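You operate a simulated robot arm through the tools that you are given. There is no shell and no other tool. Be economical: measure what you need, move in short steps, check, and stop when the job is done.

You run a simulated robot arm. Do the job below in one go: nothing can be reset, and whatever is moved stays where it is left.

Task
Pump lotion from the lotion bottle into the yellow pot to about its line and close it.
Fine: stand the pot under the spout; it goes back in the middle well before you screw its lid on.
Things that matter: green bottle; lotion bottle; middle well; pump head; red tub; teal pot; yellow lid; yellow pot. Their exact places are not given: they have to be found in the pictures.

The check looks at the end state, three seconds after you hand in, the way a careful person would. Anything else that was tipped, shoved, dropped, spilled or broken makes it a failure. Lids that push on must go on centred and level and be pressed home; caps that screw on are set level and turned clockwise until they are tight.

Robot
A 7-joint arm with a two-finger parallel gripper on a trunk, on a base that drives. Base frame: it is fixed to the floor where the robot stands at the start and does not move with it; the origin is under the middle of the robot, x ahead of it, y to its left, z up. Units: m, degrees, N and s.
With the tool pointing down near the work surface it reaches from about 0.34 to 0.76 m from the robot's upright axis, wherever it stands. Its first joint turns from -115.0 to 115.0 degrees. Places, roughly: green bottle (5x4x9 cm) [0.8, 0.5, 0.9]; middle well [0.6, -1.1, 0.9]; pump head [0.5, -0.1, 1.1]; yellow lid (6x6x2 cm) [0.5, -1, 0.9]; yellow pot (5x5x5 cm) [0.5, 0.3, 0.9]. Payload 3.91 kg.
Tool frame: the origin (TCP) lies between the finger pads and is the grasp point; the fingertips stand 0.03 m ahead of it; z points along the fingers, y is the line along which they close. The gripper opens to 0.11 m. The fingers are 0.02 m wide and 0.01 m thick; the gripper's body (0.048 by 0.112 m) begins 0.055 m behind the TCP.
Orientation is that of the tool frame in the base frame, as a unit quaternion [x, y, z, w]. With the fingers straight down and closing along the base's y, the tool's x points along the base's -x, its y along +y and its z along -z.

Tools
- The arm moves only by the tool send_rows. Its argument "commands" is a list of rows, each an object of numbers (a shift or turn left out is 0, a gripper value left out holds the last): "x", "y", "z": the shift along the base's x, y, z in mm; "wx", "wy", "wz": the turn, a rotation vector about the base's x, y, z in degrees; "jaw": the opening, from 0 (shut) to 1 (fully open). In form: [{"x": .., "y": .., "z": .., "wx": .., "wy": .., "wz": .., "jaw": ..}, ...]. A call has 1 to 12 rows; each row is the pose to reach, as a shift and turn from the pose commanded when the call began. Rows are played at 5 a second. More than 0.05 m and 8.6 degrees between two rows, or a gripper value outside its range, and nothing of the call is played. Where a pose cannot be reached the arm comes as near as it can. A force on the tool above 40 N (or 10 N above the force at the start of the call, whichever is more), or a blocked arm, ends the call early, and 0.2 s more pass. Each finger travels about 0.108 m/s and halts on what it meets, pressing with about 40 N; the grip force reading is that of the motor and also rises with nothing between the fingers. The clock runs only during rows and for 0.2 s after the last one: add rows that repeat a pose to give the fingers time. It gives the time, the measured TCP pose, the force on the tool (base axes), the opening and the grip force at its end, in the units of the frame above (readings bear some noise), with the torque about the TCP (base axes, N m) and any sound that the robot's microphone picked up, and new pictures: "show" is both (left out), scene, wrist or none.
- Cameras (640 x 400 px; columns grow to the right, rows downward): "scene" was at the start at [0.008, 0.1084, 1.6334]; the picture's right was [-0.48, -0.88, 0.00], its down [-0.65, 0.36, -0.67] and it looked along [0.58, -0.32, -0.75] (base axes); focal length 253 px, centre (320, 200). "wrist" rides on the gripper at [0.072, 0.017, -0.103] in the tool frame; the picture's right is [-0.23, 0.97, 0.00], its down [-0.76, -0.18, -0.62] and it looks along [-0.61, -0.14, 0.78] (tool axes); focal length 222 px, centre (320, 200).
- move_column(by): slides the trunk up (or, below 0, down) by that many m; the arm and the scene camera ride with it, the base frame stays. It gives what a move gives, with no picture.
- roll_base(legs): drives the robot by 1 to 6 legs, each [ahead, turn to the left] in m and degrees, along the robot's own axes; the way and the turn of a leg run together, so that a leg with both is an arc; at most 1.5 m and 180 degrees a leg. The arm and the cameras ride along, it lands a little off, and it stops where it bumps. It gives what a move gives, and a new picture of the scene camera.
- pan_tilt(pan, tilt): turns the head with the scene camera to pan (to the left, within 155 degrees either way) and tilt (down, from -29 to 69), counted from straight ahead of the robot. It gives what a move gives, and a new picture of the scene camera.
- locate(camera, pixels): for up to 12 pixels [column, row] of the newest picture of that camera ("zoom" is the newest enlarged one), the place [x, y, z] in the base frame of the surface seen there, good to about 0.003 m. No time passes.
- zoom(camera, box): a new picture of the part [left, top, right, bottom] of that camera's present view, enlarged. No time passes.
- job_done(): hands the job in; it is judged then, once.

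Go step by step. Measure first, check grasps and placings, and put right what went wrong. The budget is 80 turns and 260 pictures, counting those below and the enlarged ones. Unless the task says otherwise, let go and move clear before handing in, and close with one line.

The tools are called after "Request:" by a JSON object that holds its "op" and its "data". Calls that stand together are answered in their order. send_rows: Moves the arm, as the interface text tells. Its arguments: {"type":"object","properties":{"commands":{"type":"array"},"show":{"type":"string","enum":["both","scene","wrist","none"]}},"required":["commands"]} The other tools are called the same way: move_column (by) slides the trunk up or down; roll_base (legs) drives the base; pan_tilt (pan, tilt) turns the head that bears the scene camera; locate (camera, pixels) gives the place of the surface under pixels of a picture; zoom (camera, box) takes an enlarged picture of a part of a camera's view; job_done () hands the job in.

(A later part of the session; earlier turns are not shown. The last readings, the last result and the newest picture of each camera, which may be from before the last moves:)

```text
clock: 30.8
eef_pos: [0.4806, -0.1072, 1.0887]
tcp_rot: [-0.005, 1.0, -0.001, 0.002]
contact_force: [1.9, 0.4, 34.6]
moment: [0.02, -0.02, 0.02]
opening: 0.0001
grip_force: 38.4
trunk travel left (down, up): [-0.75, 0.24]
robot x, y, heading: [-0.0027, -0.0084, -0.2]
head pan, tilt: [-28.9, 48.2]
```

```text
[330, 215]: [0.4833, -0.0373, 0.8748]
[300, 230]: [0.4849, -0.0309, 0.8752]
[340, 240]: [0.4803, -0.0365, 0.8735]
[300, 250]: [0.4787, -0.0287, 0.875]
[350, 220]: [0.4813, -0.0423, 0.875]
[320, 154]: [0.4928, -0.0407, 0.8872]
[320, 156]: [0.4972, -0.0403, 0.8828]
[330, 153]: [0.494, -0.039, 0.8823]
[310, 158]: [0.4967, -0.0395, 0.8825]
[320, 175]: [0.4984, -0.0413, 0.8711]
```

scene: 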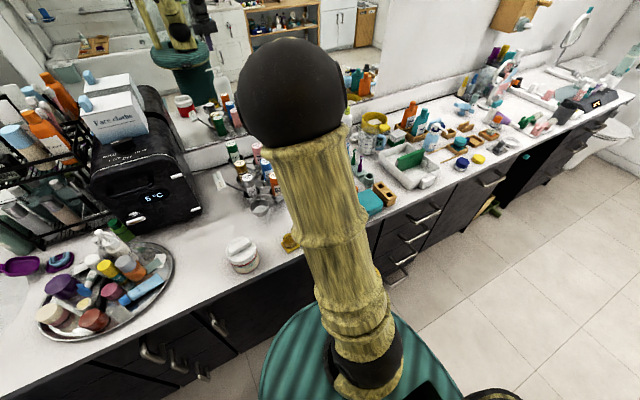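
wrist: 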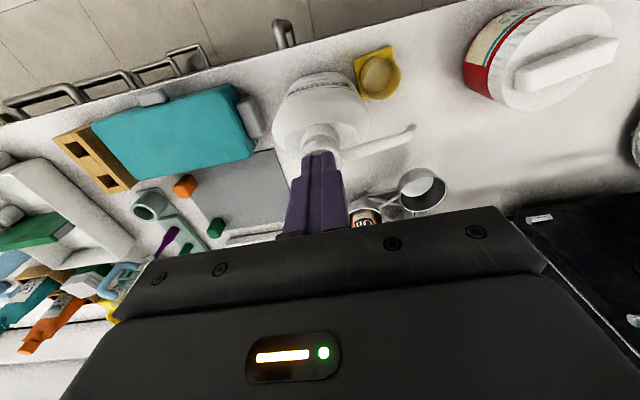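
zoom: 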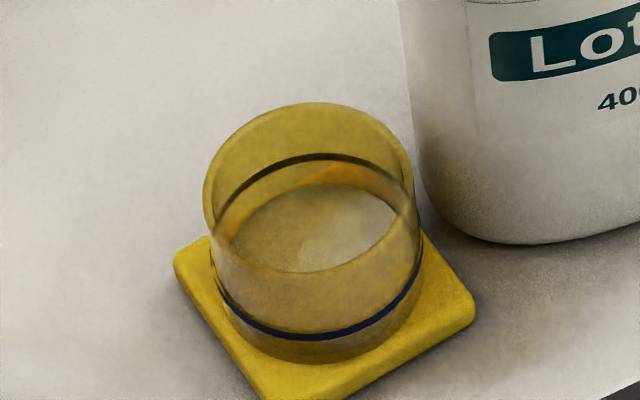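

Surface edge rose by about 4 px (184, from 188) with the line's back at 156, roughly 1.5–2 mm per stroke. Two more strokes.

Request:
{"op": "send_rows", "data": {"commands": [{"z": 12}, {"z": 24}, {"z": 24}, {"z": 24}, {"z": 24}, {"z": 14}, {"z": 10}, {"z": 6}, {"z": 3}, {"z": 0}, {"z": 0}, {"z": 0}], "show": "none"}}

Request:
{"op": "send_rows", "data": {"commands": [{"z": 12}, {"z": 24}, {"z": 24}, {"z": 24}, {"z": 24}, {"z": 14}, {"z": 10}, {"z": 6}, {"z": 3}, {"z": 0}, {"z": 0}, {"z": 0}], "show": "none"}}

Request:
{"op": "zoom", "data": {"camera": "scene", "box": [274, 229, 306, 249]}}

Request:
{"op": "locate", "data": {"camera": "zoom", "pixels": [[330, 215], [300, 230], [340, 240], [300, 250], [350, 220], [320, 230]]}}

```text
clock: 33.4
eef_pos: [0.4799, -0.1071, 1.0903]
tcp_rot: [-0.004, 1.0, -0.002, 0.003]
contact_force: [2.8, -0.8, 35.7]
moment: [-0.06, -0.2, -0.02]
opening: 0.0002
grip_force: 37.9
trunk travel left (down, up): [-0.75, 0.24]
robot x, y, heading: [-0.0006, -0.0066, 0.0]
head pan, tilt: [-28.9, 48.2]
```

```text
clock: 36.0
eef_pos: [0.4814, -0.1063, 1.0907]
tcp_rot: [-0.004, 1.0, -0.001, 0.003]
contact_force: [2.8, -0.4, 35.2]
moment: [0.04, -0.06, -0.02]
opening: 0.0001
grip_force: 37.9
trunk travel left (down, up): [-0.75, 0.24]
robot x, y, heading: [0.0018, -0.0055, -0.1]
head pan, tilt: [-28.9, 48.2]
```

```text
16.00 times, centred on (290, 239) of scene
```

zoom: 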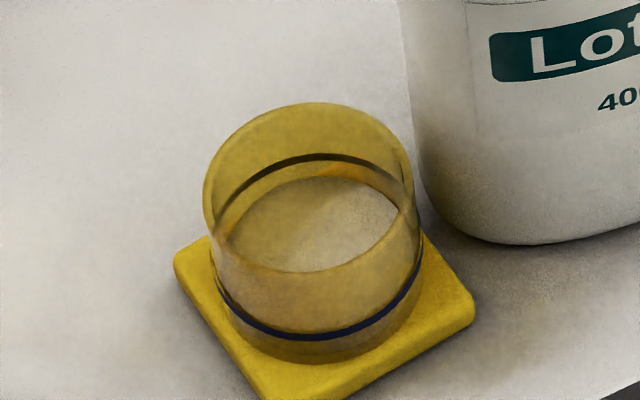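

```text
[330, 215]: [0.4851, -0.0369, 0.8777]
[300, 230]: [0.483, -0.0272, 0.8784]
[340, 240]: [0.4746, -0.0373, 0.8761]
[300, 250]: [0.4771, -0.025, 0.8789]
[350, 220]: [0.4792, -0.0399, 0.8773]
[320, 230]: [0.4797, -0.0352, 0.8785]
```

Surface now ≈0.878 (edge at row 176), ≈1.6 mm per stroke; the line is ≈0.8825. Two more strokes and check.

Request:
{"op": "send_rows", "data": {"commands": [{"z": 12}, {"z": 24}, {"z": 24}, {"z": 24}, {"z": 24}, {"z": 14}, {"z": 10}, {"z": 6}, {"z": 3}, {"z": 0}, {"z": 0}, {"z": 0}], "show": "none"}}

Request:
{"op": "send_rows", "data": {"commands": [{"z": 12}, {"z": 24}, {"z": 24}, {"z": 24}, {"z": 24}, {"z": 14}, {"z": 10}, {"z": 6}, {"z": 3}, {"z": 0}, {"z": 0}, {"z": 0}], "show": "none"}}

Request:
{"op": "zoom", "data": {"camera": "scene", "box": [274, 229, 306, 249]}}

Request:
{"op": "locate", "data": {"camera": "zoom", "pixels": [[330, 215], [300, 230], [340, 240], [300, 250], [350, 220], [320, 230], [320, 156], [330, 153], [310, 158], [318, 157], [300, 160]]}}

```text
clock: 38.6
eef_pos: [0.4804, -0.1073, 1.0907]
tcp_rot: [-0.004, 1.0, -0.001, 0.002]
contact_force: [1.8, 0.4, 32.2]
moment: [-0.01, -0.13, -0.02]
opening: 0.0001
grip_force: 37.3
trunk travel left (down, up): [-0.75, 0.24]
robot x, y, heading: [-0.0009, -0.005, -0.1]
head pan, tilt: [-28.9, 48.2]
```

```text
clock: 41.2
eef_pos: [0.4811, -0.1069, 1.0899]
tcp_rot: [-0.005, 1.0, 0.0, 0.002]
contact_force: [2.5, -1.9, 33.5]
moment: [-0.01, -0.11, -0.01]
opening: 0.0
grip_force: 37.6
trunk travel left (down, up): [-0.75, 0.24]
robot x, y, heading: [0.0013, -0.0058, 0.0]
head pan, tilt: [-28.9, 48.2]
```

```text
16.00 times, centred on (290, 239) of scene
```

zoom: 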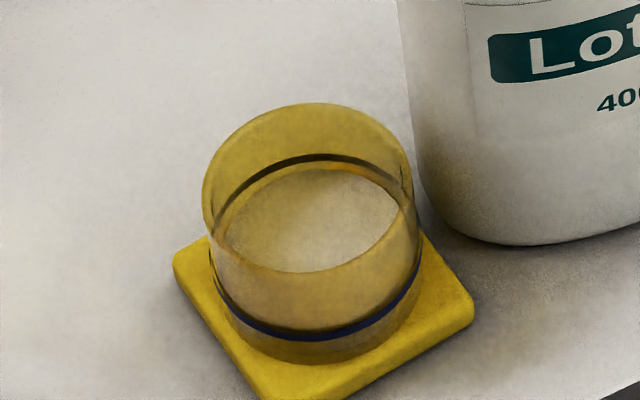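

```text
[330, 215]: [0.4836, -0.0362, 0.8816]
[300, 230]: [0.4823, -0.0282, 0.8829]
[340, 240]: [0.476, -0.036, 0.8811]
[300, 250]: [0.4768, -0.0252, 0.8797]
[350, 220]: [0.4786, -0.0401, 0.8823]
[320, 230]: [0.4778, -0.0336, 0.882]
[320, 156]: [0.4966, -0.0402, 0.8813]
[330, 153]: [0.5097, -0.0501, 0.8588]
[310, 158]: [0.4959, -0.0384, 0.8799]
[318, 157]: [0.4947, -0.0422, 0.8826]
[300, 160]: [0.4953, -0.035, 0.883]
```

The surface (edge at row 167) is about 1 mm below the middle of the line (which would be ≈164). A half stroke finishes it, then I lift off.

Request:
{"op": "send_rows", "data": {"commands": [{"z": 12}, {"z": 24}, {"z": 24}, {"z": 24}, {"z": 24}, {"z": 16}, {"z": 12}, {"z": 9}, {"z": 9}, {"z": 20}, {"z": 40}, {"z": 80}], "show": "none"}}

Request:
{"op": "zoom", "data": {"camera": "scene", "box": [274, 229, 306, 249]}}

Request:
{"op": "locate", "data": {"camera": "zoom", "pixels": [[330, 215], [300, 230], [340, 240], [300, 250], [350, 220], [320, 230]]}}

```text
clock: 43.8
eef_pos: [0.481, -0.1075, 1.1691]
tcp_rot: [-0.004, 1.0, 0.0, 0.0]
contact_force: [-0.3, 0.1, 0.2]
moment: [0.0, -0.03, 0.02]
opening: 0.0002
grip_force: 37.7
trunk travel left (down, up): [-0.75, 0.24]
robot x, y, heading: [-0.0035, -0.0031, 0.1]
head pan, tilt: [-28.9, 48.2]
```

```text
16.00 times, centred on (290, 239) of scene
```

zoom: 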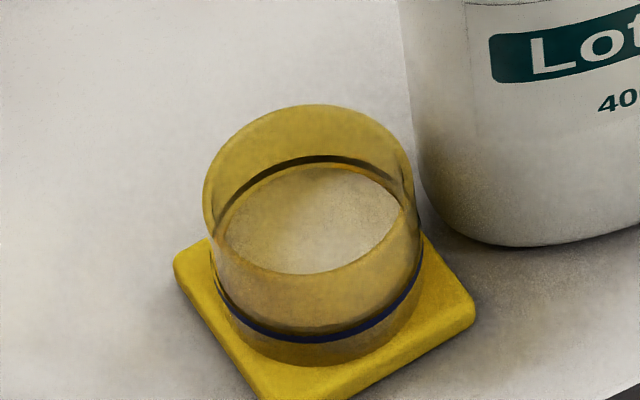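

```text
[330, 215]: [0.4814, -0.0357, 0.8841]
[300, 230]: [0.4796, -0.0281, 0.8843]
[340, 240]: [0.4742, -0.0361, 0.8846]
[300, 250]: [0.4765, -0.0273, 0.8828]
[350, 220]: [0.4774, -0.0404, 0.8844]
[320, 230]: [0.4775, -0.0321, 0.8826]
```

Filled to the line. Now retreating, yawing and tilting back to the side-grasp pose.

Request:
{"op": "send_rows", "data": {"commands": [{"z": 20}, {"x": -17, "y": 15, "z": 20, "wz": -8}, {"x": -34, "y": 30, "z": 20, "wz": -16}, {"x": -51, "y": 45, "z": 20, "wz": -24}, {"x": -68, "y": 60, "z": 20, "wz": -32}, {"x": -85, "y": 75, "z": 20, "wz": -40}, {"x": -100, "y": 90, "z": 20, "wz": -48}, {"x": -103, "y": 106, "z": 20, "wz": -55, "jaw": 0.49}, {"x": -103, "y": 106, "z": 20, "wz": -55}], "show": "none"}}

Request:
{"op": "send_rows", "data": {"commands": [{"wx": -6.1, "wy": -4.3}, {"z": -20, "wx": -12.3, "wy": -8.6}, {"z": -60, "wx": -18.4, "wy": -12.9}, {"z": -100, "wx": -24.6, "wy": -17.2}, {"x": 10, "z": -145, "wx": -24.6, "wy": -17.2}, {"x": 20, "z": -190, "wx": -24.6, "wy": -17.2}, {"x": 20, "z": -190, "wx": -24.6, "wy": -17.2}], "show": "wrist"}}

```text
clock: 45.8
eef_pos: [0.3786, 0.0004, 1.1868]
tcp_rot: [0.459, 0.889, 0.0, 0.0]
contact_force: [-0.8, -0.5, -0.2]
moment: [0.04, -0.01, -0.01]
opening: 0.0538
grip_force: 0.1
trunk travel left (down, up): [-0.75, 0.24]
robot x, y, heading: [-0.0045, -0.0074, -0.0]
head pan, tilt: [-28.9, 48.2]
```

```text
clock: 47.4
eef_pos: [0.398, -0.001, 0.9952]
tcp_rot: [0.442, 0.859, -0.12, 0.229]
contact_force: [-1.0, 0.3, -0.6]
moment: [0.04, 0.01, 0.0]
opening: 0.054
grip_force: 0.0
trunk travel left (down, up): [-0.75, 0.24]
robot x, y, heading: [-0.0017, -0.0052, -0.1]
head pan, tilt: [-28.9, 48.2]
```

wrist: 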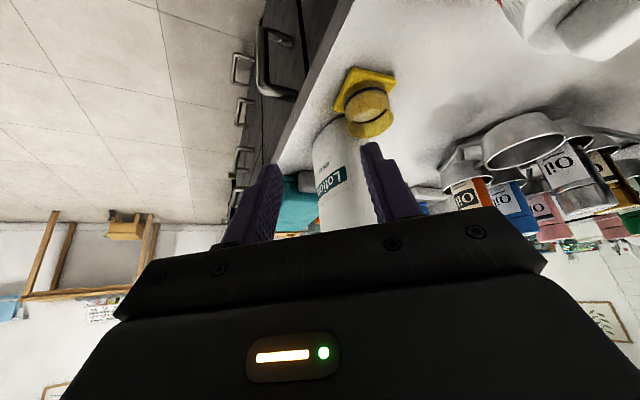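

Identical to the view after withdrawal; retracing the path in.

Request:
{"op": "send_rows", "data": {"commands": [{"x": 30, "z": -15}, {"x": 55, "z": -35}, {"x": 65, "y": -12, "z": -62}, {"x": 75, "y": -26, "z": -88}, {"x": 75, "y": -26, "z": -88}], "show": "wrist"}}

```text
clock: 48.6
eef_pos: [0.4742, -0.0278, 0.9105]
tcp_rot: [0.441, 0.859, -0.121, 0.229]
contact_force: [0.8, 0.1, 0.1]
moment: [-0.01, 0.0, -0.01]
opening: 0.054
grip_force: 0.0
trunk travel left (down, up): [-0.75, 0.24]
robot x, y, heading: [-0.0002, -0.0057, 0.1]
head pan, tilt: [-28.9, 48.2]
```

wrist: 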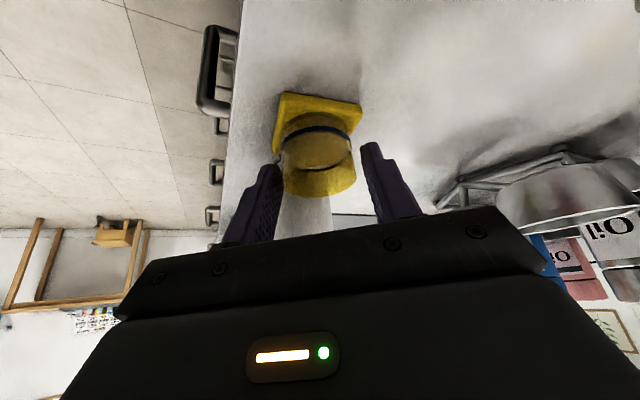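

Jar sits centred between the fingers. Down 3 mm and close.

Request:
{"op": "send_rows", "data": {"commands": [{"z": -3}, {"z": -3, "jaw": 0.42}, {"z": -3, "jaw": 0.3}, {"z": -3, "jaw": 0.3}, {"z": -3, "jaw": 0.3}], "show": "none"}}

Request:
{"op": "send_rows", "data": {"commands": [{"z": 4}, {"z": 12}, {"z": 16, "y": 12}, {"z": 16, "y": 38}, {"x": -30, "y": 38, "z": 20}, {"x": -70, "y": 38, "z": 25}], "show": "both"}}

```text
clock: 49.8
eef_pos: [0.4742, -0.027, 0.9083]
tcp_rot: [0.442, 0.859, -0.121, 0.229]
contact_force: [0.1, 0.2, -0.6]
moment: [0.0, -0.02, -0.01]
opening: 0.042
grip_force: 39.8
trunk travel left (down, up): [-0.75, 0.24]
robot x, y, heading: [-0.0005, -0.0095, 0.2]
head pan, tilt: [-28.9, 48.2]
```

```text
clock: 51.2
eef_pos: [0.4036, 0.0076, 0.9299]
tcp_rot: [0.443, 0.858, -0.121, 0.229]
contact_force: [-0.6, 0.3, 0.5]
moment: [0.01, 0.01, 0.02]
opening: 0.0419
grip_force: 40.2
trunk travel left (down, up): [-0.75, 0.24]
robot x, y, heading: [0.0026, -0.006, -0.1]
head pan, tilt: [-28.9, 48.2]
```

scene: 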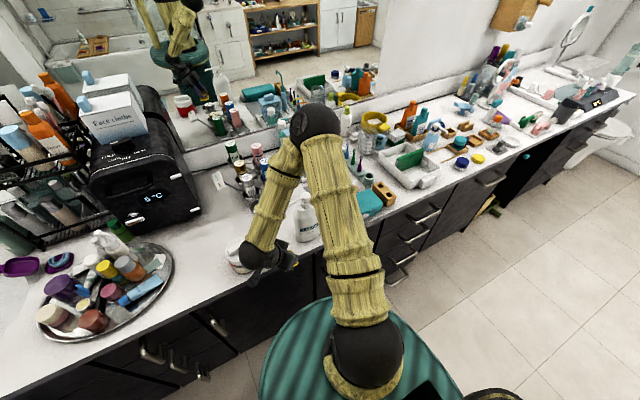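
wrist: 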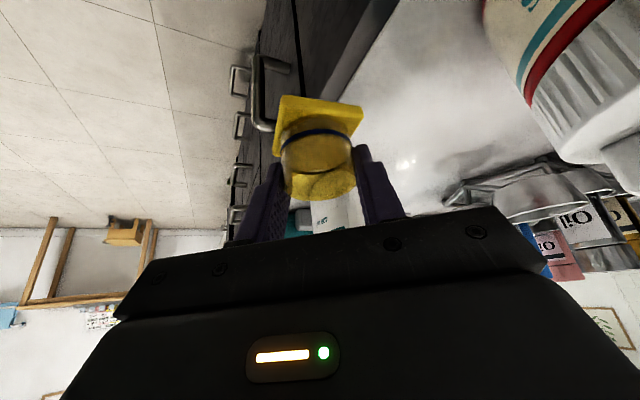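

Pot held level, filled. Raising and pulling it in before driving right along the counter.

Request:
{"op": "send_rows", "data": {"commands": [{"z": 40}, {"z": 85}, {"z": 130}, {"z": 175}, {"z": 215, "x": -15}, {"z": 235, "x": -30}], "show": "none"}}

Request:
{"op": "roll_base", "data": {"legs": [[0, -90], [0.95, 0], [0, 90]]}}

```text
clock: 52.6
eef_pos: [0.372, 0.01, 1.1668]
tcp_rot: [0.443, 0.858, -0.121, 0.23]
contact_force: [-0.2, 0.7, 0.2]
moment: [0.02, 0.0, -0.01]
opening: 0.0416
grip_force: 40.2
trunk travel left (down, up): [-0.75, 0.24]
robot x, y, heading: [-0.0039, -0.0056, 0.0]
head pan, tilt: [-28.9, 48.2]
```

```text
clock: 65.2
eef_pos: [0.3778, -0.9496, 1.1666]
tcp_rot: [0.442, 0.859, -0.12, 0.229]
contact_force: [-0.3, 0.2, 0.2]
moment: [-0.01, 0.02, 0.02]
opening: 0.0405
grip_force: 39.5
trunk travel left (down, up): [-0.75, 0.24]
robot x, y, heading: [0.0025, -0.968, 0.1]
head pan, tilt: [-28.9, 48.2]
```

scene: 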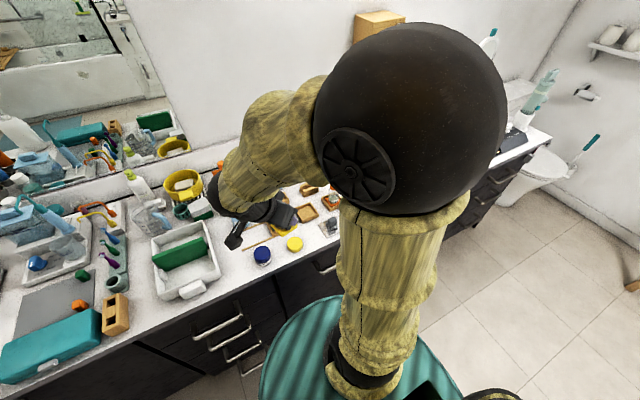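

Arrived at y≈-0.968 with the pot still held. Zooming on the wells.

Request:
{"op": "zoom", "data": {"camera": "scene", "box": [240, 165, 350, 275]}}

Request:
{"op": "send_rows", "data": {"commands": [{"z": 0}], "show": "wrist"}}

```text
3.64 times, centred on (295, 220) of scene
```

zoom: 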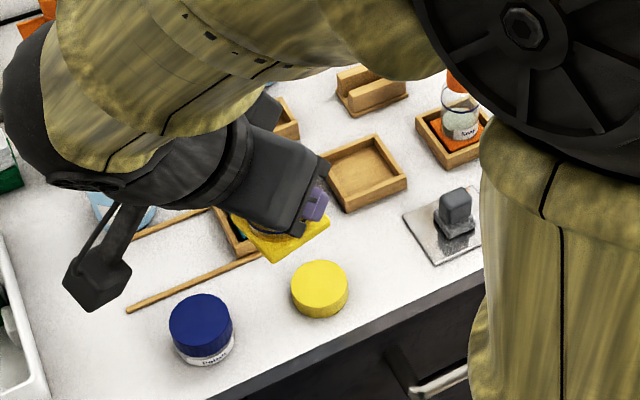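

```text
clock: 65.6
eef_pos: [0.378, -0.9499, 1.1672]
tcp_rot: [0.442, 0.859, -0.121, 0.229]
contact_force: [0.3, 0.0, -0.8]
moment: [-0.01, 0.0, 0.03]
opening: 0.0409
grip_force: 39.6
trunk travel left (down, up): [-0.75, 0.24]
robot x, y, heading: [0.0029, -0.9715, 0.2]
head pan, tilt: [-28.9, 48.2]
```

wrist: 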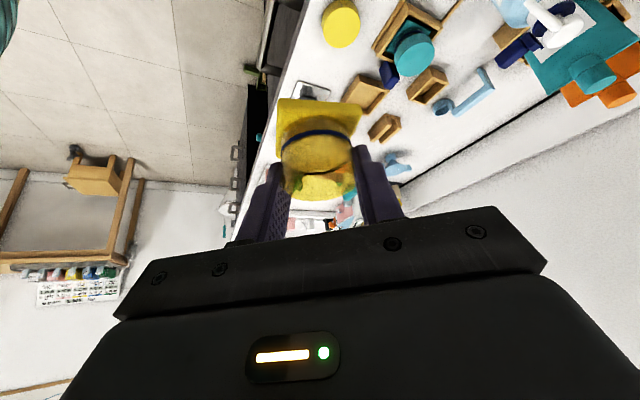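

Request:
{"op": "locate", "data": {"camera": "zoom", "pixels": [[348, 208], [405, 182], [376, 137], [322, 160], [365, 170], [350, 195], [393, 176], [373, 147], [333, 164], [346, 200], [320, 290], [320, 265]]}}

Request:
{"op": "zoom", "data": {"camera": "scene", "box": [285, 180, 325, 205]}}

```text
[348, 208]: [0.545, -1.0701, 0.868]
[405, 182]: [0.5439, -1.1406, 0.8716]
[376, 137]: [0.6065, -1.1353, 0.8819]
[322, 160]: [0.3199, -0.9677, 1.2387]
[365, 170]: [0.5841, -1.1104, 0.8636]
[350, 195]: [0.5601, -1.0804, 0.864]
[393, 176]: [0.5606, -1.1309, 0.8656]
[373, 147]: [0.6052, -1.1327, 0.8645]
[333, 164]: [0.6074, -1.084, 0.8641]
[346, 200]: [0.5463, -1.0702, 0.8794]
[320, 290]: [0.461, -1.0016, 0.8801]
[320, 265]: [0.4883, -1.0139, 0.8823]
```

```text
16.00 times, centred on (305, 192) of scene
```

zoom: 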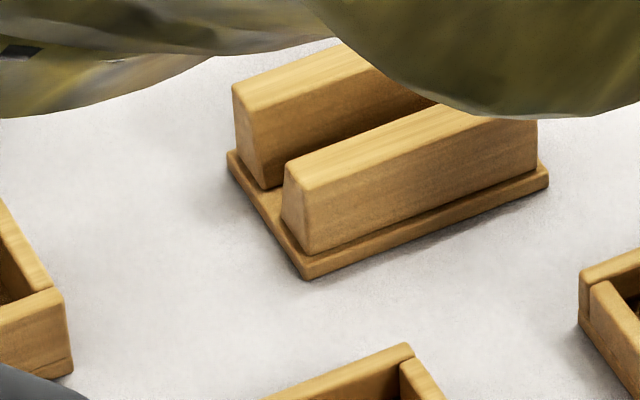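

Zooming exactly on the middle well for its inner edges.

Request:
{"op": "zoom", "data": {"camera": "scene", "box": [290, 198, 326, 226]}}

```text
14.29 times, centred on (308, 212) of scene
```

zoom: 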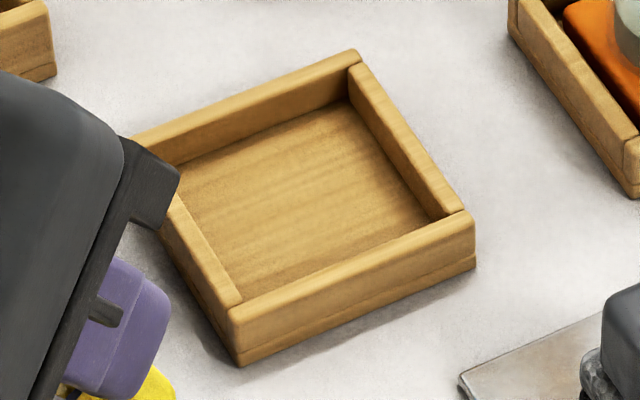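

Request:
{"op": "locate", "data": {"camera": "zoom", "pixels": [[233, 310], [472, 215], [358, 52], [136, 138], [243, 300], [462, 213], [350, 70], [345, 105], [427, 222], [180, 170], [300, 190], [355, 270]]}}

```text
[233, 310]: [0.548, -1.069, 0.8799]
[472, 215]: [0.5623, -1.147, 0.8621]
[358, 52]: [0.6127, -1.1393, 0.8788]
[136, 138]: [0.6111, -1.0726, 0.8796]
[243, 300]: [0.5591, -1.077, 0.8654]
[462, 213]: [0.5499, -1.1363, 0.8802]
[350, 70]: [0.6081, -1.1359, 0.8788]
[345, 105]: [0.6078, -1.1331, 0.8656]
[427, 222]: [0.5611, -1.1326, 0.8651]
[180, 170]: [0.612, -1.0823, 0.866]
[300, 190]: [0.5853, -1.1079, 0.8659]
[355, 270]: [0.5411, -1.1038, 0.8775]
```

Middle well: centre ≈(0.580,-1.105), yaw ≈ -3°, wall top 0.880, floor 0.865. Now the pot foot's pose in the hand.

Request:
{"op": "zoom", "data": {"camera": "wrist", "box": [240, 80, 400, 180]}}

Request:
{"op": "locate", "data": {"camera": "zoom", "pixels": [[165, 80], [485, 120], [135, 290], [190, 90], [460, 120], [330, 95], [150, 190], [140, 280], [320, 110], [470, 200]]}}

```text
4.00 times, centred on (320, 130) of wrist
```

zoom: 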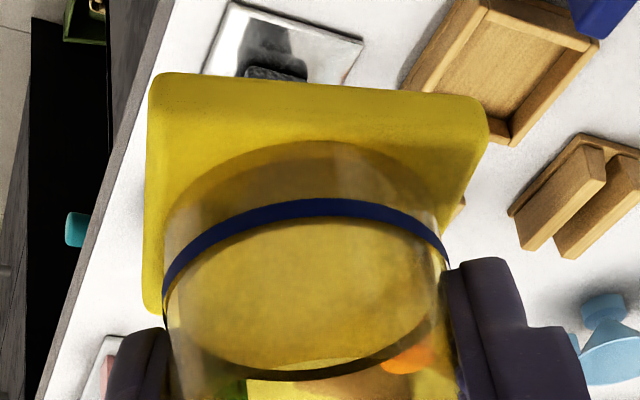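

```text
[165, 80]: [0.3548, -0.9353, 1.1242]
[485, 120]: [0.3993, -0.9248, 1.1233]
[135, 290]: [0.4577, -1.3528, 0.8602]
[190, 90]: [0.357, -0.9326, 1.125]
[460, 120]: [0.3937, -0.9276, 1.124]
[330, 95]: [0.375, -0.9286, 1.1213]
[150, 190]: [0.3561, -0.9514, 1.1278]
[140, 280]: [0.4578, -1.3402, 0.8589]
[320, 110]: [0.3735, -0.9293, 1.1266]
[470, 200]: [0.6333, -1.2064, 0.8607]
```

Request:
{"op": "locate", "data": {"camera": "zoom", "pixels": [[152, 90], [150, 130], [148, 170], [147, 220], [147, 260], [149, 295], [180, 85], [240, 89], [300, 92], [360, 98], [420, 104], [475, 110]]}}

```text
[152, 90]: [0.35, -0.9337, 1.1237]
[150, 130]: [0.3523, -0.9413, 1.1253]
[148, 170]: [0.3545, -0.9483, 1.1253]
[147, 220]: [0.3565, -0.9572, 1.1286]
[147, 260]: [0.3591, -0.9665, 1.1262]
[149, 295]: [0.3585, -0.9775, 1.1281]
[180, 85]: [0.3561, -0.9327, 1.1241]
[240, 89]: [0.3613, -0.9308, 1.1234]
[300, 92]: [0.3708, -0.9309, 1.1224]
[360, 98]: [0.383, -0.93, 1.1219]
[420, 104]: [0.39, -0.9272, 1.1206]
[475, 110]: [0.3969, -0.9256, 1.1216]
```

Foot yaw in hand is ≈ +10.5°, pot centre ≈ TCP + (2,-3.5) mm. I need a -13.5° yaw and a move to hover over the middle well.

Request:
{"op": "send_rows", "data": {"commands": [{"x": 30, "y": -22, "wz": -2.3}, {"x": 60, "y": -45, "wz": -4.6}, {"x": 90, "y": -68, "wz": -7}, {"x": 120, "y": -90, "z": -15, "wz": -9.3}, {"x": 150, "y": -113, "z": -30, "wz": -11.6}, {"x": 180, "y": -135, "z": -50, "wz": -13.5}, {"x": 201, "y": -151, "z": -80, "wz": -13.5}, {"x": 201, "y": -151, "z": -120, "wz": -13.5}, {"x": 201, "y": -151, "z": -160, "wz": -13.5}, {"x": 201, "y": -151, "z": -190, "wz": -13.5}, {"x": 201, "y": -151, "z": -190, "wz": -13.5}], "show": "both"}}

Request:
{"op": "zoom", "data": {"camera": "wrist", "box": [240, 60, 400, 180]}}

```text
clock: 68.0
eef_pos: [0.5795, -1.1008, 0.9759]
tcp_rot: [0.539, 0.801, -0.146, 0.214]
contact_force: [0.0, 1.3, -0.5]
moment: [-0.01, 0.01, -0.03]
opening: 0.041
grip_force: 39.5
trunk travel left (down, up): [-0.75, 0.24]
robot x, y, heading: [0.0067, -0.9685, 0.3]
head pan, tilt: [-28.9, 48.2]
```

scene: 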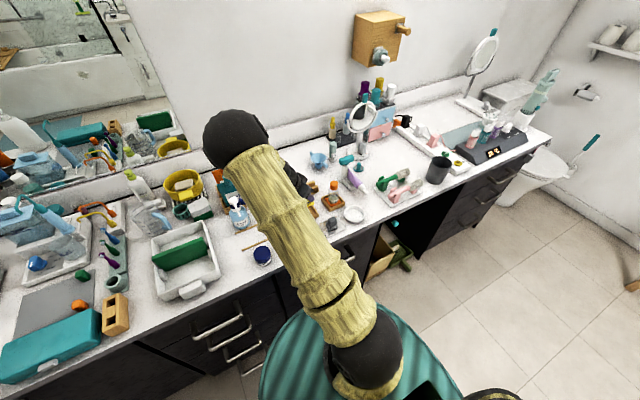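
wrist: 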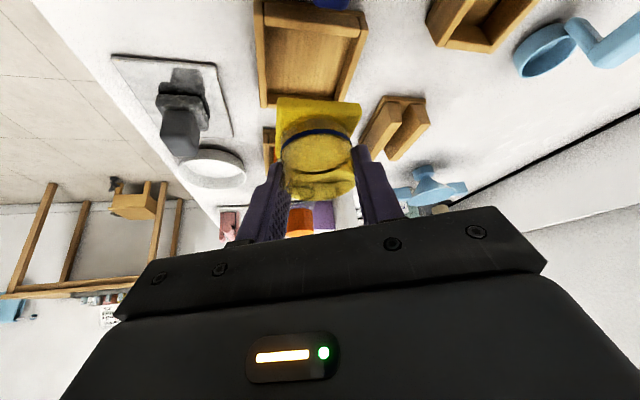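

```text
3.33 times, centred on (320, 120) of wrist
```

zoom: 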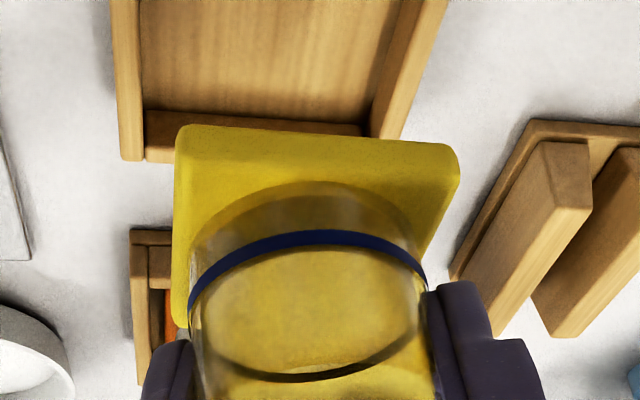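

Request:
{"op": "locate", "data": {"camera": "zoom", "pixels": [[180, 135], [200, 132], [430, 148], [455, 158], [176, 200], [176, 300], [150, 120], [125, 155], [360, 130], [400, 130], [125, 10], [300, 140]]}}

```text
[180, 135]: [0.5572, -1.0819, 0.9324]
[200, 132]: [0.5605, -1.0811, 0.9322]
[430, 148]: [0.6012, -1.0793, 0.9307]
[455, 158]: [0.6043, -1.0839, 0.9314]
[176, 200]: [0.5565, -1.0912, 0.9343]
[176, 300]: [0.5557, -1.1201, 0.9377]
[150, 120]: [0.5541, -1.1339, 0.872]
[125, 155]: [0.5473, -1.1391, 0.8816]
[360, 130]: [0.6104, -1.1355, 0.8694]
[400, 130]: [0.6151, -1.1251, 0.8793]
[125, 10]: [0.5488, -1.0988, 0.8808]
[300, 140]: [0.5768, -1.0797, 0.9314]
```

Foot centre ≈(0.5805,-1.105) and yaw ≈0°, well centre ≈(0.581,-1.1055) with yaw ≈ -1.7°. Turn -1.5° and descend to just above the walls.

Request:
{"op": "send_rows", "data": {"commands": [{"z": -15, "wz": -1.5}, {"z": -30, "wz": -1.5}, {"z": -38, "wz": -1.5}, {"z": -38, "wz": -1.5}], "show": "wrist"}}

Request:
{"op": "zoom", "data": {"camera": "wrist", "box": [240, 60, 400, 180]}}

```text
clock: 69.0
eef_pos: [0.5792, -1.0995, 0.9387]
tcp_rot: [0.55, 0.794, -0.15, 0.212]
contact_force: [-0.1, -0.1, -0.4]
moment: [0.02, 0.03, -0.04]
opening: 0.0406
grip_force: 40.3
trunk travel left (down, up): [-0.75, 0.24]
robot x, y, heading: [0.0053, -0.9687, 0.4]
head pan, tilt: [-28.9, 48.2]
```

wrist: 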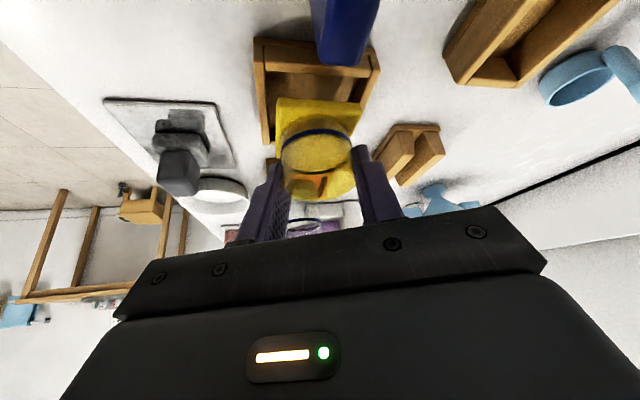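

```text
3.33 times, centred on (320, 120) of wrist
```

zoom: 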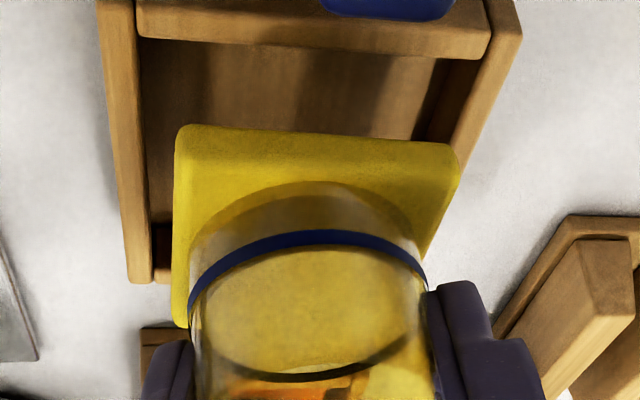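

Alignment looks good, but a blue object near the camera at (345,30) needs a clearance check.

Request:
{"op": "locate", "data": {"camera": "wrist", "pixels": [[345, 5], [345, 30], [345, 60], [320, 30], [372, 30]]}}

Request:
{"op": "locate", "data": {"camera": "zoom", "pixels": [[178, 140], [200, 130], [435, 146], [455, 158], [176, 200], [176, 300], [115, 10], [135, 275], [490, 45], [300, 35], [150, 30], [300, 45]]}}

```text
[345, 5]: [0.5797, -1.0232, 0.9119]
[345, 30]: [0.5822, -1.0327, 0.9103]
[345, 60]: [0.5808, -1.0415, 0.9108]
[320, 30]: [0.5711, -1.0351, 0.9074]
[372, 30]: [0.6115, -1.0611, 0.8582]
```

```text
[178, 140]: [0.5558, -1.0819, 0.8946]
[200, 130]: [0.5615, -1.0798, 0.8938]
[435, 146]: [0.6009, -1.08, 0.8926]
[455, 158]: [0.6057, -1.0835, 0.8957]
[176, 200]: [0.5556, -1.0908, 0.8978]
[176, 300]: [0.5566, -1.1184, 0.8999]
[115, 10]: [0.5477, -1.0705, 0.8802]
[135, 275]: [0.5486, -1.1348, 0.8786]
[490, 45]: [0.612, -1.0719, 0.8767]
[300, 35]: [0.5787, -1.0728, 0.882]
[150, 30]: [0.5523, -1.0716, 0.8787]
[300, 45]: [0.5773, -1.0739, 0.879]
```

Blue block tops out at 0.911, far under the hand. Foot is centred over the well; descending gently into it.

Request:
{"op": "send_rows", "data": {"commands": [{"z": -5, "y": -0.7}, {"z": -9, "y": -0.7}, {"z": -13, "y": -0.7}, {"z": -16, "y": -0.7}, {"z": -18, "y": -0.7}, {"z": -18, "y": -0.7}], "show": "wrist"}}

Request:
{"op": "zoom", "data": {"camera": "wrist", "box": [240, 40, 400, 180]}}

```text
clock: 70.4
eef_pos: [0.5799, -1.1007, 0.9192]
tcp_rot: [0.55, 0.795, -0.148, 0.211]
contact_force: [-0.1, 0.4, -0.4]
moment: [0.02, 0.0, 0.01]
opening: 0.0408
grip_force: 39.9
trunk travel left (down, up): [-0.75, 0.24]
robot x, y, heading: [0.0035, -0.9657, -0.0]
head pan, tilt: [-28.9, 48.2]
```

wrist: 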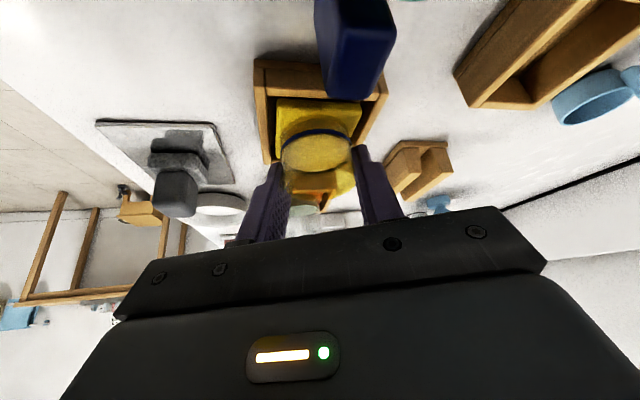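

```text
2.86 times, centred on (320, 110) of wrist
```

zoom: 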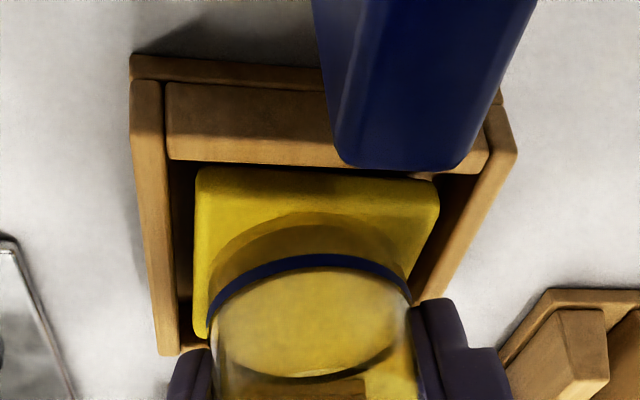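

The foot is inside the walls with no force yet. Lowering until it touches the floor.

Request:
{"op": "send_rows", "data": {"commands": [{"z": -2}, {"z": -4}, {"z": -5}], "show": "wrist"}}

Request:
{"op": "zoom", "data": {"camera": "wrist", "box": [240, 40, 400, 180]}}

```text
clock: 71.2
eef_pos: [0.579, -1.1013, 0.9151]
tcp_rot: [0.549, 0.794, -0.149, 0.212]
contact_force: [0.5, 0.6, -0.8]
moment: [0.03, -0.03, 0.0]
opening: 0.0405
grip_force: 39.5
trunk travel left (down, up): [-0.75, 0.24]
robot x, y, heading: [0.0065, -0.9696, 0.3]
head pan, tilt: [-28.9, 48.2]
```

wrist: 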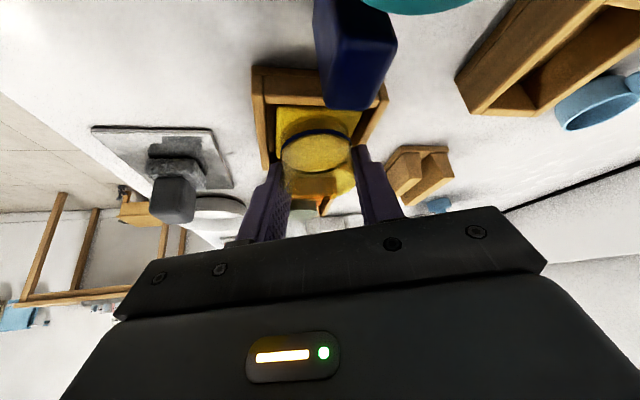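

```text
2.86 times, centred on (320, 110) of wrist
```

zoom: 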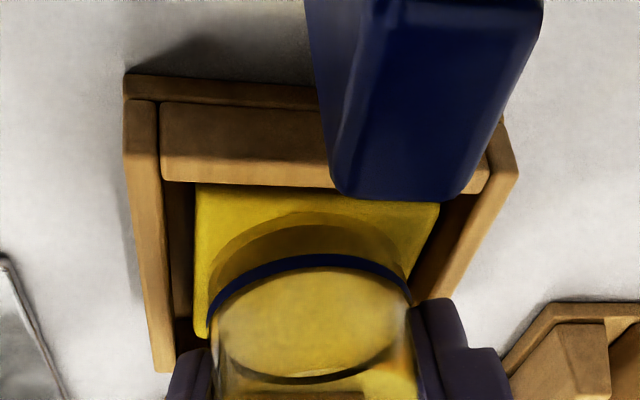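

Request:
{"op": "send_rows", "data": {"commands": [{"z": -2}, {"z": -3}, {"z": -4}, {"z": -5}], "show": "none"}}

```text
clock: 72.2
eef_pos: [0.5793, -1.1014, 0.9143]
tcp_rot: [0.551, 0.793, -0.149, 0.214]
contact_force: [-0.3, 0.7, 28.9]
moment: [0.18, 0.09, -0.06]
opening: 0.0406
grip_force: 39.8
trunk travel left (down, up): [-0.75, 0.24]
robot x, y, heading: [0.0018, -0.9673, 0.0]
head pan, tilt: [-28.9, 48.2]
```

Contact, 29 N: seated on the floor. Relaxing, opening and withdrawing along the tool axis.

Request:
{"op": "send_rows", "data": {"commands": [{"z": 4}, {"z": 4, "jaw": 0.45}, {"z": 4, "jaw": 0.5}, {"z": 4, "jaw": 0.5}, {"x": -6, "y": 15, "z": 32}, {"x": -12, "y": 30, "z": 60}, {"x": -30, "y": 40, "z": 100}, {"x": -60, "y": 50, "z": 130}, {"x": -95, "y": 50, "z": 160}, {"x": -130, "y": 50, "z": 190}, {"x": -165, "y": 50, "z": 220}], "show": "both"}}

Request:
{"op": "zoom", "data": {"camera": "scene", "box": [260, 180, 350, 260]}}

```text
clock: 74.6
eef_pos: [0.4123, -1.0484, 1.1323]
tcp_rot: [0.55, 0.794, -0.15, 0.211]
contact_force: [0.0, 0.7, 0.5]
moment: [0.02, 0.02, 0.0]
opening: 0.0552
grip_force: 0.0
trunk travel left (down, up): [-0.75, 0.24]
robot x, y, heading: [0.0051, -0.9716, 0.2]
head pan, tilt: [-28.9, 48.2]
```

scene: 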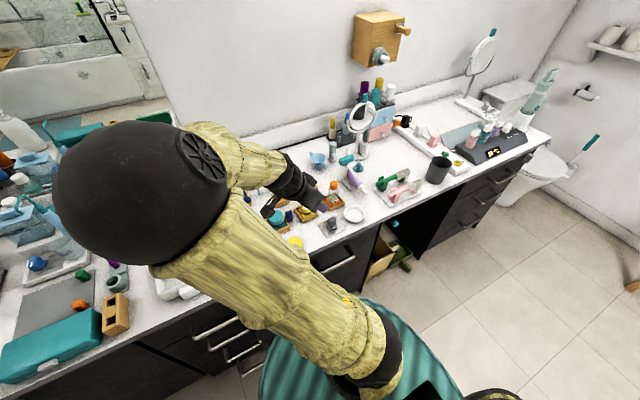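
wrist: 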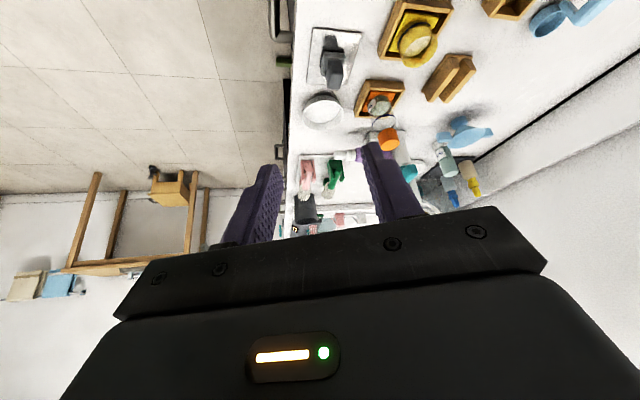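

```text
5.00 times, centred on (305, 220) of scene
```

zoom: 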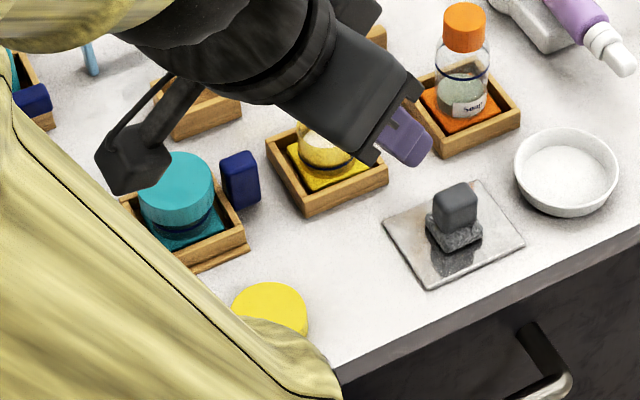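

Pot is seated square in the middle well; the lid is at (270,308) in the zoom. Leveling the tool and turning back to yaw 0 near the lid.

Request:
{"op": "send_rows", "data": {"commands": [{"z": 10, "wx": 7, "wy": 2.6}, {"z": 20, "wx": 14.1, "wy": 5.1}, {"z": 30, "wx": 21.2, "wy": 7.7}, {"z": 40, "wx": 28.2, "wy": 10.3}], "show": "none"}}

Request:
{"op": "send_rows", "data": {"commands": [{"y": 5, "wz": 8}, {"y": 10, "wz": 16}, {"y": 15, "wz": 24}, {"y": 20, "wz": 32}, {"y": 25, "wz": 40}, {"y": 30, "wz": 48}, {"y": 35, "wz": 56}, {"y": 40, "wz": 64}, {"y": 45, "wz": 70}], "show": "both"}}

```text
clock: 75.6
eef_pos: [0.4135, -1.0516, 1.1702]
tcp_rot: [0.57, 0.822, 0.0, 0.0]
contact_force: [-0.1, 0.1, -0.1]
moment: [-0.01, 0.01, 0.0]
opening: 0.0552
grip_force: 0.1
trunk travel left (down, up): [-0.75, 0.24]
robot x, y, heading: [0.0065, -0.9678, 0.2]
head pan, tilt: [-28.9, 48.2]
```

```text
clock: 77.6
eef_pos: [0.4142, -1.0059, 1.1705]
tcp_rot: [-0.007, 1.0, -0.001, -0.001]
contact_force: [0.0, -1.0, -0.2]
moment: [-0.01, 0.02, -0.03]
opening: 0.0549
grip_force: 0.1
trunk travel left (down, up): [-0.75, 0.24]
robot x, y, heading: [0.0065, -0.9705, 0.3]
head pan, tilt: [-28.9, 48.2]
```

scene: 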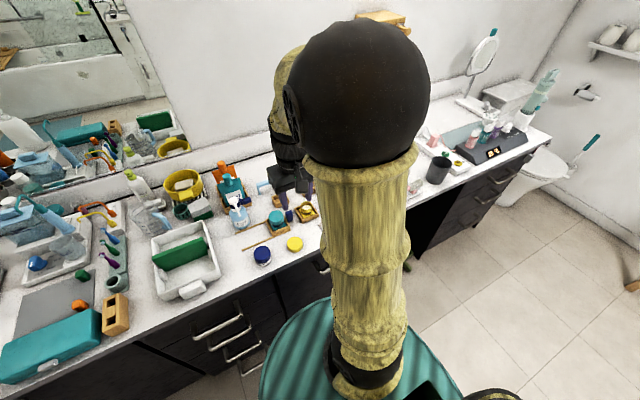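
wrist: 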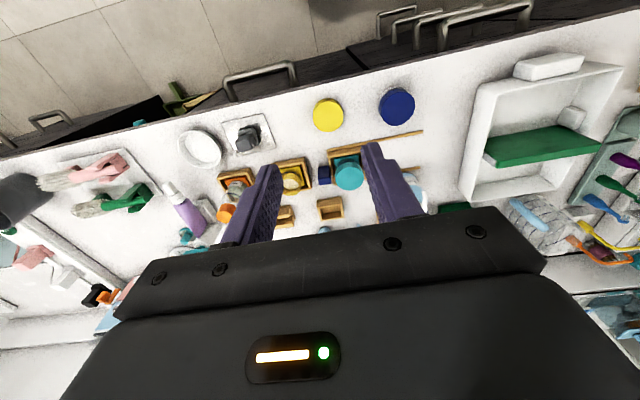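

Request:
{"op": "zoom", "data": {"camera": "wrist", "box": [265, 85, 385, 205]}}

Request:
{"op": "zoom", "data": {"camera": "scene", "box": [255, 190, 335, 265]}}

Request:
{"op": "locate", "data": {"camera": "wrist", "pixels": [[328, 114], [314, 116], [342, 113], [326, 100], [331, 128], [290, 181], [281, 179], [301, 180], [290, 174], [292, 188], [277, 168], [309, 159]]}}

```text
3.33 times, centred on (325, 145) of wrist
```

zoom: 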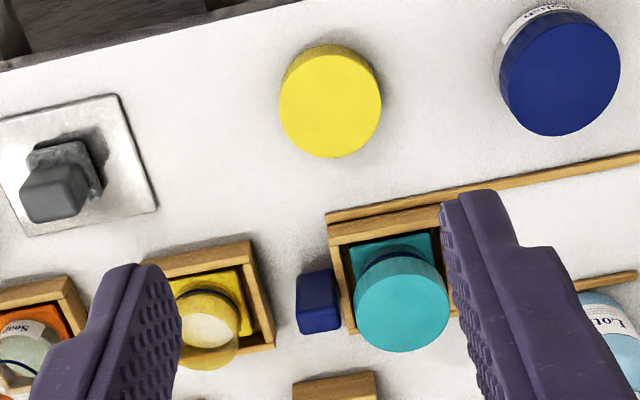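

```text
5.33 times, centred on (295, 228) of scene
```

zoom: 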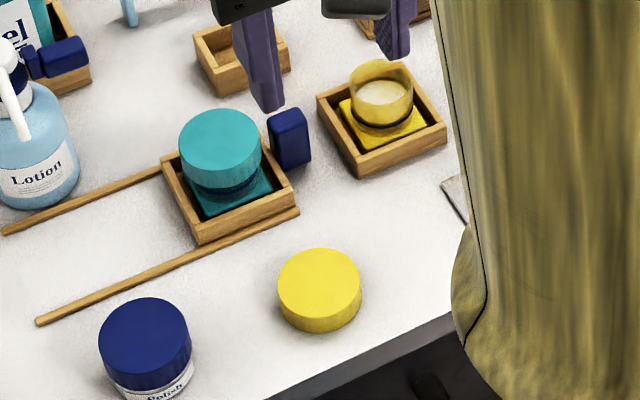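

```text
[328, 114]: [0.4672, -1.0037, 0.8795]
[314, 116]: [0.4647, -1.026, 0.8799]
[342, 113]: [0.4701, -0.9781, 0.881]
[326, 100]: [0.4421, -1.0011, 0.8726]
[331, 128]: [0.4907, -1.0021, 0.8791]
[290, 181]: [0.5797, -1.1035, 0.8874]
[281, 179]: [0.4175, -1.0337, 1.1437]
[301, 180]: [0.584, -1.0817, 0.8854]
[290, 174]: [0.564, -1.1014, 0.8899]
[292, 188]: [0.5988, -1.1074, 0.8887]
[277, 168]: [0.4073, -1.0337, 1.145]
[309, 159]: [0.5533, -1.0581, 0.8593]
```

Lid centre ≈(0.469,-1.003), top z 0.880, ~5.2 cm across; the pot's mouth is near (0.581,-1.104). I'll pre-turn the wrist +72° (to leave clockwise travel) over the lid.

Request:
{"op": "send_rows", "data": {"commands": [{"x": 6, "wz": 8, "jaw": 0.8}, {"x": 12, "wz": 16}, {"x": 18, "z": -20, "wz": 24}, {"x": 24, "z": -40, "wz": 32}, {"x": 30, "z": -60, "wz": 40}, {"x": 36, "z": -80, "wz": 48}, {"x": 42, "y": 1, "z": -100, "wz": 56}, {"x": 48, "y": 2, "z": -125, "wz": 64}, {"x": 55, "y": 3, "z": -150, "wz": 72}, {"x": 55, "y": 3, "z": -190, "wz": 72}, {"x": 55, "y": 3, "z": -220, "wz": 72}], "show": "both"}}

```text
clock: 80.0
eef_pos: [0.4711, -1.0021, 0.9508]
tcp_rot: [-0.592, 0.806, 0.0, 0.0]
contact_force: [0.4, -0.6, 0.8]
moment: [0.0, -0.03, 0.02]
opening: 0.0882
grip_force: 0.1
trunk travel left (down, up): [-0.75, 0.24]
robot x, y, heading: [0.0035, -0.9737, 0.1]
head pan, tilt: [-28.9, 48.2]
```

scene: 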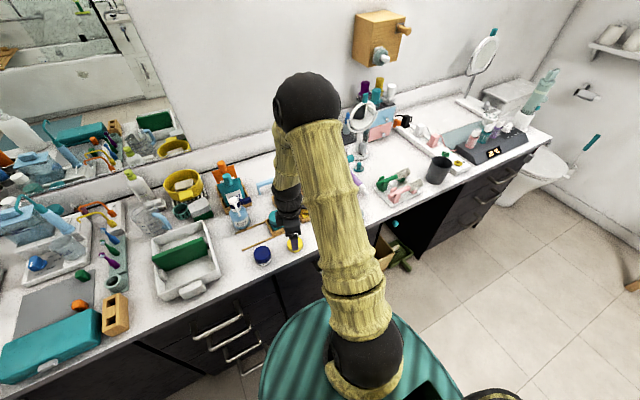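
wrist: 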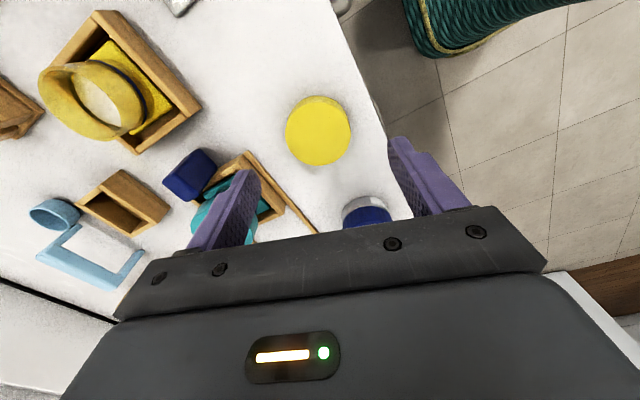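

Request:
{"op": "locate", "data": {"camera": "wrist", "pixels": [[318, 128], [289, 128], [347, 128], [318, 102], [318, 154], [330, 131]]}}

Request:
{"op": "zoom", "data": {"camera": "wrist", "box": [260, 70, 380, 180]}}

```text
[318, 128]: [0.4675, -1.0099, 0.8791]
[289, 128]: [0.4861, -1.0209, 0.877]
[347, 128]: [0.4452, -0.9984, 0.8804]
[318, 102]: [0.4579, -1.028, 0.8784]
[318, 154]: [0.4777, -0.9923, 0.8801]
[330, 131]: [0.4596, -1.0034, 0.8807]
```

```text
3.64 times, centred on (320, 125) of wrist
```

zoom: 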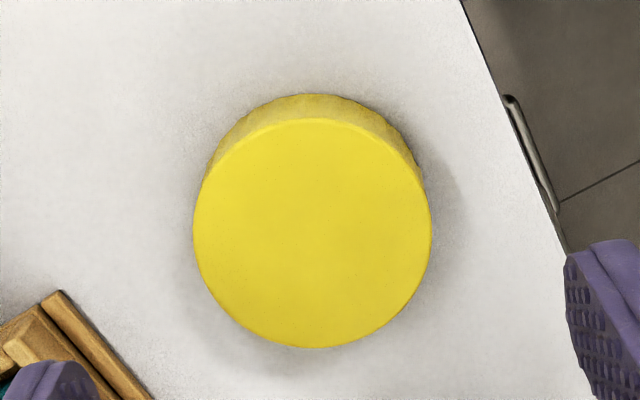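

Lid centre ≈(0.4695,-1.0045). Small correction, descend to z≈0.893 and grip.

Request:
{"op": "send_rows", "data": {"commands": [{"x": -1.5, "y": -2.5, "z": -25}, {"x": -1.5, "y": -2.5, "z": -45}, {"x": -1.5, "y": -2.5, "z": -57}, {"x": -1.5, "y": -2.5, "z": -57}, {"x": -1.5, "y": -2.5, "z": -57, "jaw": 0.6}, {"x": -1.5, "y": -2.5, "z": -57, "jaw": 0.4}, {"x": -1.5, "y": -2.5, "z": -57, "jaw": 0.4}, {"x": -1.5, "y": -2.5, "z": -57, "jaw": 0.4}], "show": "wrist"}}

```text
clock: 81.8
eef_pos: [0.4681, -1.0057, 0.8936]
tcp_rot: [-0.592, 0.806, 0.0, 0.0]
contact_force: [0.0, -0.1, 1.0]
moment: [0.0, 0.03, -0.01]
opening: 0.0505
grip_force: 40.1
trunk travel left (down, up): [-0.75, 0.24]
robot x, y, heading: [0.0027, -0.9667, 0.2]
head pan, tilt: [-28.9, 48.2]
```

wrist: 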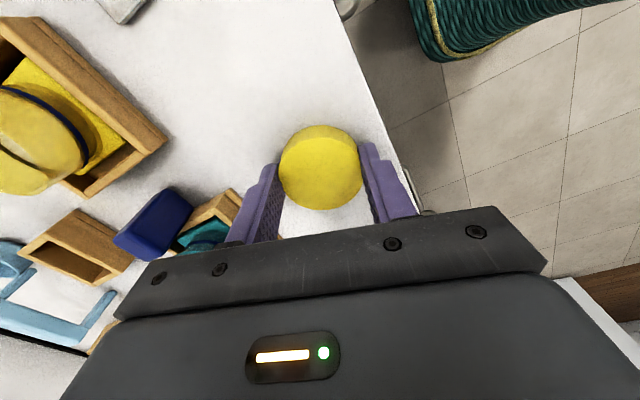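

Lid gripped at 50.5 mm. Lifting and measuring where the lid's centre lies relative to the TCP, and the jar's mouth.

Request:
{"op": "send_rows", "data": {"commands": [{"z": 30}, {"z": 70}, {"z": 110}, {"z": 110}], "show": "wrist"}}

Request:
{"op": "zoom", "data": {"camera": "wrist", "box": [260, 110, 380, 220]}}

Request:
{"op": "locate", "data": {"camera": "zoom", "pixels": [[320, 100], [320, 120], [320, 340], [320, 200], [200, 200], [440, 200], [180, 230], [460, 230], [320, 250], [320, 300]]}}

```text
clock: 82.8
eef_pos: [0.469, -1.005, 1.0014]
tcp_rot: [-0.592, 0.806, -0.001, 0.0]
contact_force: [-0.4, 0.6, -0.6]
moment: [0.03, 0.0, 0.01]
opening: 0.0503
grip_force: 39.6
trunk travel left (down, up): [-0.75, 0.24]
robot x, y, heading: [0.0014, -0.9691, 0.4]
head pan, tilt: [-28.9, 48.2]
```

wrist: 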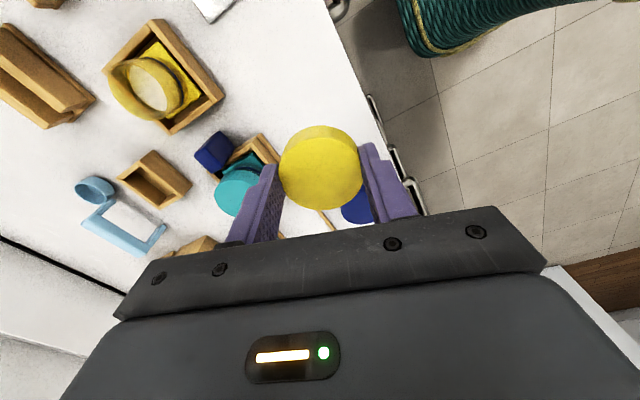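

```text
3.64 times, centred on (320, 165) of wrist
```

zoom: 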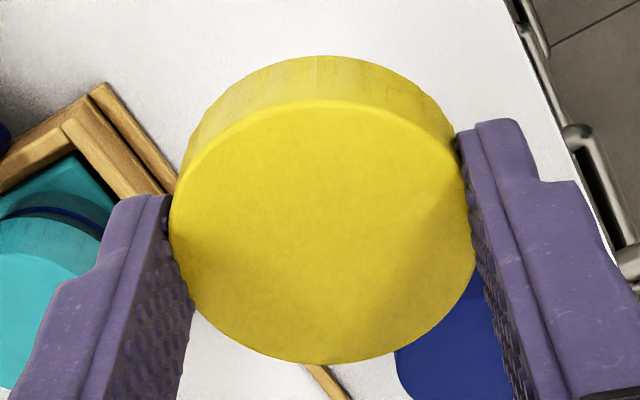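

```text
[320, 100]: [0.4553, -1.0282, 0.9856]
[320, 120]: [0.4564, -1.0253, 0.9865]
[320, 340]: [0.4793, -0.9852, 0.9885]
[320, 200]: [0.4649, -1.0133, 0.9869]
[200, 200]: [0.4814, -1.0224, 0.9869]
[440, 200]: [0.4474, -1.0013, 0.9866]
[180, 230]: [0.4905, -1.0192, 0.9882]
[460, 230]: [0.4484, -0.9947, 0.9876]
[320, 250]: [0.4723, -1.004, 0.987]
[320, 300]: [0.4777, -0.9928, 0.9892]
```

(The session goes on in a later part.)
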